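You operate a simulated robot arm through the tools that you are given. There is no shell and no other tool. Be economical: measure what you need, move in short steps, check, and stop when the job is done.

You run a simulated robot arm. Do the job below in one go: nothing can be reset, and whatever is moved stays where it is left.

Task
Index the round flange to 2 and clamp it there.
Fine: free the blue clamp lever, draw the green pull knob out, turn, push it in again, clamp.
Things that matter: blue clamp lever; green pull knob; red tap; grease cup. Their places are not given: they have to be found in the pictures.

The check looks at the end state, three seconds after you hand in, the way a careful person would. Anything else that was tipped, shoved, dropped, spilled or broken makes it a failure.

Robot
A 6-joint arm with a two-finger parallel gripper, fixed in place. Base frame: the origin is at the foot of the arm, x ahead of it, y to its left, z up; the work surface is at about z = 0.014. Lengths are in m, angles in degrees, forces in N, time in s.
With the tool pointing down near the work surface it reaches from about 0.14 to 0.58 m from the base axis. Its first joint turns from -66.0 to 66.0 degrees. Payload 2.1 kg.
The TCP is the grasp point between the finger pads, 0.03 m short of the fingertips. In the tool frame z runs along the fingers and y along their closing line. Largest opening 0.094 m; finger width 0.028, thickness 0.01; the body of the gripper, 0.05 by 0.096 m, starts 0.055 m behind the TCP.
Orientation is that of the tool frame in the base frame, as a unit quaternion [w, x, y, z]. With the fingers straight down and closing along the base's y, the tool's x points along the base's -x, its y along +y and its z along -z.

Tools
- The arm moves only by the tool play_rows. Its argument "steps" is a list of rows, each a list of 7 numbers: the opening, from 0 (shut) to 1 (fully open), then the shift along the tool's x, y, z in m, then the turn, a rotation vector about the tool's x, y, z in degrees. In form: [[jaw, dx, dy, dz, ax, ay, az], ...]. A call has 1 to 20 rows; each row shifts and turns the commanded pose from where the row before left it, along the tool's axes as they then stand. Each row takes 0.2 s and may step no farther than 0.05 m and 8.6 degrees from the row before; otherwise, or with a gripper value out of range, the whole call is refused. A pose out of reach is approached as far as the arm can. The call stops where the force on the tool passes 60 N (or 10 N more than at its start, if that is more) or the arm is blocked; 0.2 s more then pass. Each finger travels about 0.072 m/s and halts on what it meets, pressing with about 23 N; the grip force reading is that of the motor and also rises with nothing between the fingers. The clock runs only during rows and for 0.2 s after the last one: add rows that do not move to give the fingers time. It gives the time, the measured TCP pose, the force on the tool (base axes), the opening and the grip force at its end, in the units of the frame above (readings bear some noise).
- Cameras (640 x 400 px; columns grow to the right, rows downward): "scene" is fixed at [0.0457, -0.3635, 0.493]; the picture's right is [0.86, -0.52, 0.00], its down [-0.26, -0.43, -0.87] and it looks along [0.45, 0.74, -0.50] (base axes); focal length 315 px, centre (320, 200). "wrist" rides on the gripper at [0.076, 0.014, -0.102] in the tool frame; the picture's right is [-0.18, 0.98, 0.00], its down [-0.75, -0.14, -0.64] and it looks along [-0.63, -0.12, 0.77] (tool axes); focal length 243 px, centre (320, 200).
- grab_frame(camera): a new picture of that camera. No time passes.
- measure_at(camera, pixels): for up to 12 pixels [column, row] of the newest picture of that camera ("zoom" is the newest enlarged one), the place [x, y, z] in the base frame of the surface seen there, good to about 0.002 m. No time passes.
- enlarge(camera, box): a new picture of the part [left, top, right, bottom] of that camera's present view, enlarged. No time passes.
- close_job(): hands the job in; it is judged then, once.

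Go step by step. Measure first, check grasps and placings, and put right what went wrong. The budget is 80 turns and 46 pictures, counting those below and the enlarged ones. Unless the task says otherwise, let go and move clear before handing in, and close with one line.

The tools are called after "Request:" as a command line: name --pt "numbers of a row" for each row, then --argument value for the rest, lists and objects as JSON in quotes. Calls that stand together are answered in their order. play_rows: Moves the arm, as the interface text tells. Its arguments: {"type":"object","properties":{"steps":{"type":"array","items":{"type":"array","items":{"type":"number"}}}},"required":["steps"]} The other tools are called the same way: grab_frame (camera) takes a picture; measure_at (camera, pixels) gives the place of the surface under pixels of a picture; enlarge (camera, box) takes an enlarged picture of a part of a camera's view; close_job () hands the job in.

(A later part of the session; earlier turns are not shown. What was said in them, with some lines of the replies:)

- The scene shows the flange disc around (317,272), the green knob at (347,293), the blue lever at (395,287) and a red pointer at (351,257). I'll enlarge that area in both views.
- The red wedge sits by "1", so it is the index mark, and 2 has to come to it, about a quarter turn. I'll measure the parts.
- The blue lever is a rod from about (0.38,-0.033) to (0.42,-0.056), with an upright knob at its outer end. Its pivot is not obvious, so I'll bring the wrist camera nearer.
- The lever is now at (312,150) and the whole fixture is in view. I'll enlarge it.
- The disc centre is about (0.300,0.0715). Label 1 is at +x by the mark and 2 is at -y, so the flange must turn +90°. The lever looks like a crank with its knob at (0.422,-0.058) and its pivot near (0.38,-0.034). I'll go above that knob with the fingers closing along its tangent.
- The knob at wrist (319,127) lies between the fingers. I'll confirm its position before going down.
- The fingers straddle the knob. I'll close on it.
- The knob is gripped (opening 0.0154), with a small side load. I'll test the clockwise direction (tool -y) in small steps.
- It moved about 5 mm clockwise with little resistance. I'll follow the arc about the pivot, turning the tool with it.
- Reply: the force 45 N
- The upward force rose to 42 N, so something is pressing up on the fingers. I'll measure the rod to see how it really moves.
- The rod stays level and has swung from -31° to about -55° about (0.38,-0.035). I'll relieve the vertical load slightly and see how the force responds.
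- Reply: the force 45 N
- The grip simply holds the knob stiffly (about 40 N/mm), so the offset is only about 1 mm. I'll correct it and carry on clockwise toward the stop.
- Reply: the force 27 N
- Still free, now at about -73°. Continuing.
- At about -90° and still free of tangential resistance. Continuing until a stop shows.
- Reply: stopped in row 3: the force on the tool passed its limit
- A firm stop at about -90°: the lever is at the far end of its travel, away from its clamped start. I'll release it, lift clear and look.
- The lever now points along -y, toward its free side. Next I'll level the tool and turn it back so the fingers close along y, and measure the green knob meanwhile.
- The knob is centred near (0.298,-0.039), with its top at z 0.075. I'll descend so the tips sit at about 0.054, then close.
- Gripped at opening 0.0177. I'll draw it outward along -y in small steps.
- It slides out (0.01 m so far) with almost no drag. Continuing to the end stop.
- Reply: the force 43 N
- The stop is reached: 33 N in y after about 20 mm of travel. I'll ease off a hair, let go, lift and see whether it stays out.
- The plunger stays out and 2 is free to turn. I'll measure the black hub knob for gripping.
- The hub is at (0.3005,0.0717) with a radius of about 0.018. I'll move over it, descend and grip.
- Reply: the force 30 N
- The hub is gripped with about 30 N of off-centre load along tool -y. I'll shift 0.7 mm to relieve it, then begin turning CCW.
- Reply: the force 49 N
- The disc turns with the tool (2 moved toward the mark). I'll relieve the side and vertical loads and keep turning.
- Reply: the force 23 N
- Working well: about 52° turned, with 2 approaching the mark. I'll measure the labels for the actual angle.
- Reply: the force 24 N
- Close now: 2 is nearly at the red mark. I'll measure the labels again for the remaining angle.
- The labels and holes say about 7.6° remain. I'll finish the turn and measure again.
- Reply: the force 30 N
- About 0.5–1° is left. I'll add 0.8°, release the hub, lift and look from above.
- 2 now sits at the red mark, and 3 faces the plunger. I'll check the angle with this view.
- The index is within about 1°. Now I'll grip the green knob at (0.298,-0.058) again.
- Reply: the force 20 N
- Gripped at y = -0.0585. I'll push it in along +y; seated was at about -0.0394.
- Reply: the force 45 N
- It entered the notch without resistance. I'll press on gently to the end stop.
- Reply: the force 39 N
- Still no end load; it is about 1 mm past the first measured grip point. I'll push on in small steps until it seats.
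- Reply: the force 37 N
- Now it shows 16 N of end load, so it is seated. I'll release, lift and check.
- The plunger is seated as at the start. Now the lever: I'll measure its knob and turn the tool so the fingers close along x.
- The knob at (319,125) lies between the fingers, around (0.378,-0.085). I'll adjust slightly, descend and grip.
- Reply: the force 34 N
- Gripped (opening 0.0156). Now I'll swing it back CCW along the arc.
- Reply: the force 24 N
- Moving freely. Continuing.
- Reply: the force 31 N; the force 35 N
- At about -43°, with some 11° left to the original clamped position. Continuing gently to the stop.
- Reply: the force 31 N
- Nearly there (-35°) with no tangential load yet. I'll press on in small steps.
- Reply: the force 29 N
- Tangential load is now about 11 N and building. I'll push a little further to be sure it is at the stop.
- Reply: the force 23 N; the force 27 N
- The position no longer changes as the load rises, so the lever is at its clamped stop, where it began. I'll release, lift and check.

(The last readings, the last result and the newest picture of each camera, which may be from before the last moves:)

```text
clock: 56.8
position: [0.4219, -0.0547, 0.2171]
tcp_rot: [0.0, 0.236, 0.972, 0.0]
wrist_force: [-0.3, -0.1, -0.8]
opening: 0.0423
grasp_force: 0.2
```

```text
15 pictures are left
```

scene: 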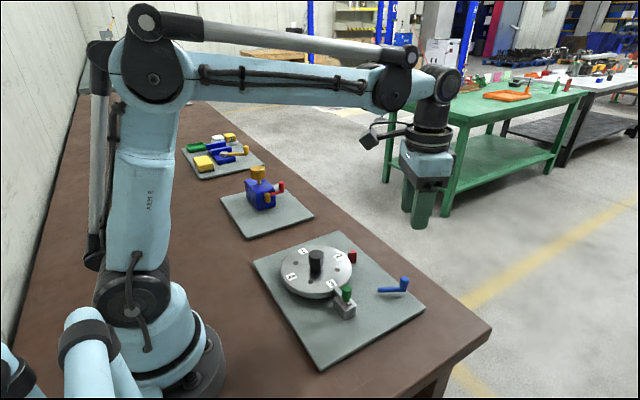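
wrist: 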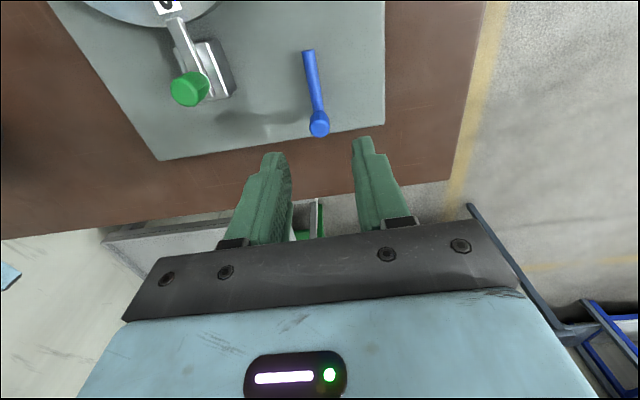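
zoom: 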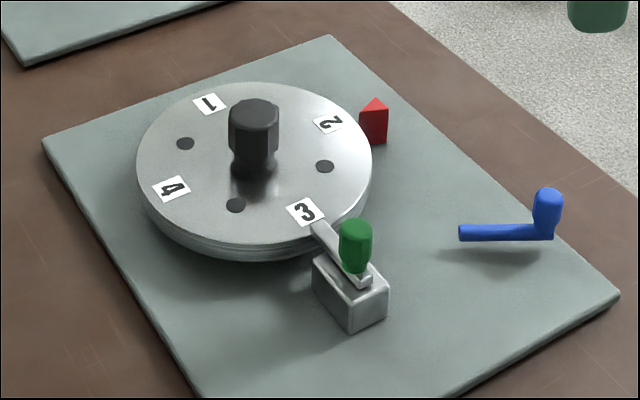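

The picture matches the start, except that 2 now sits at the red mark. The plunger is seated, the lever is back in its clamped position, and the tap and grease cup are untouched. Handing in.

Request:
close_job

```text
The job is handed in.
```

The flange is indexed to 2, the green plunger is pushed back in, the blue lever is back at its clamped stop, and the arm is clear.
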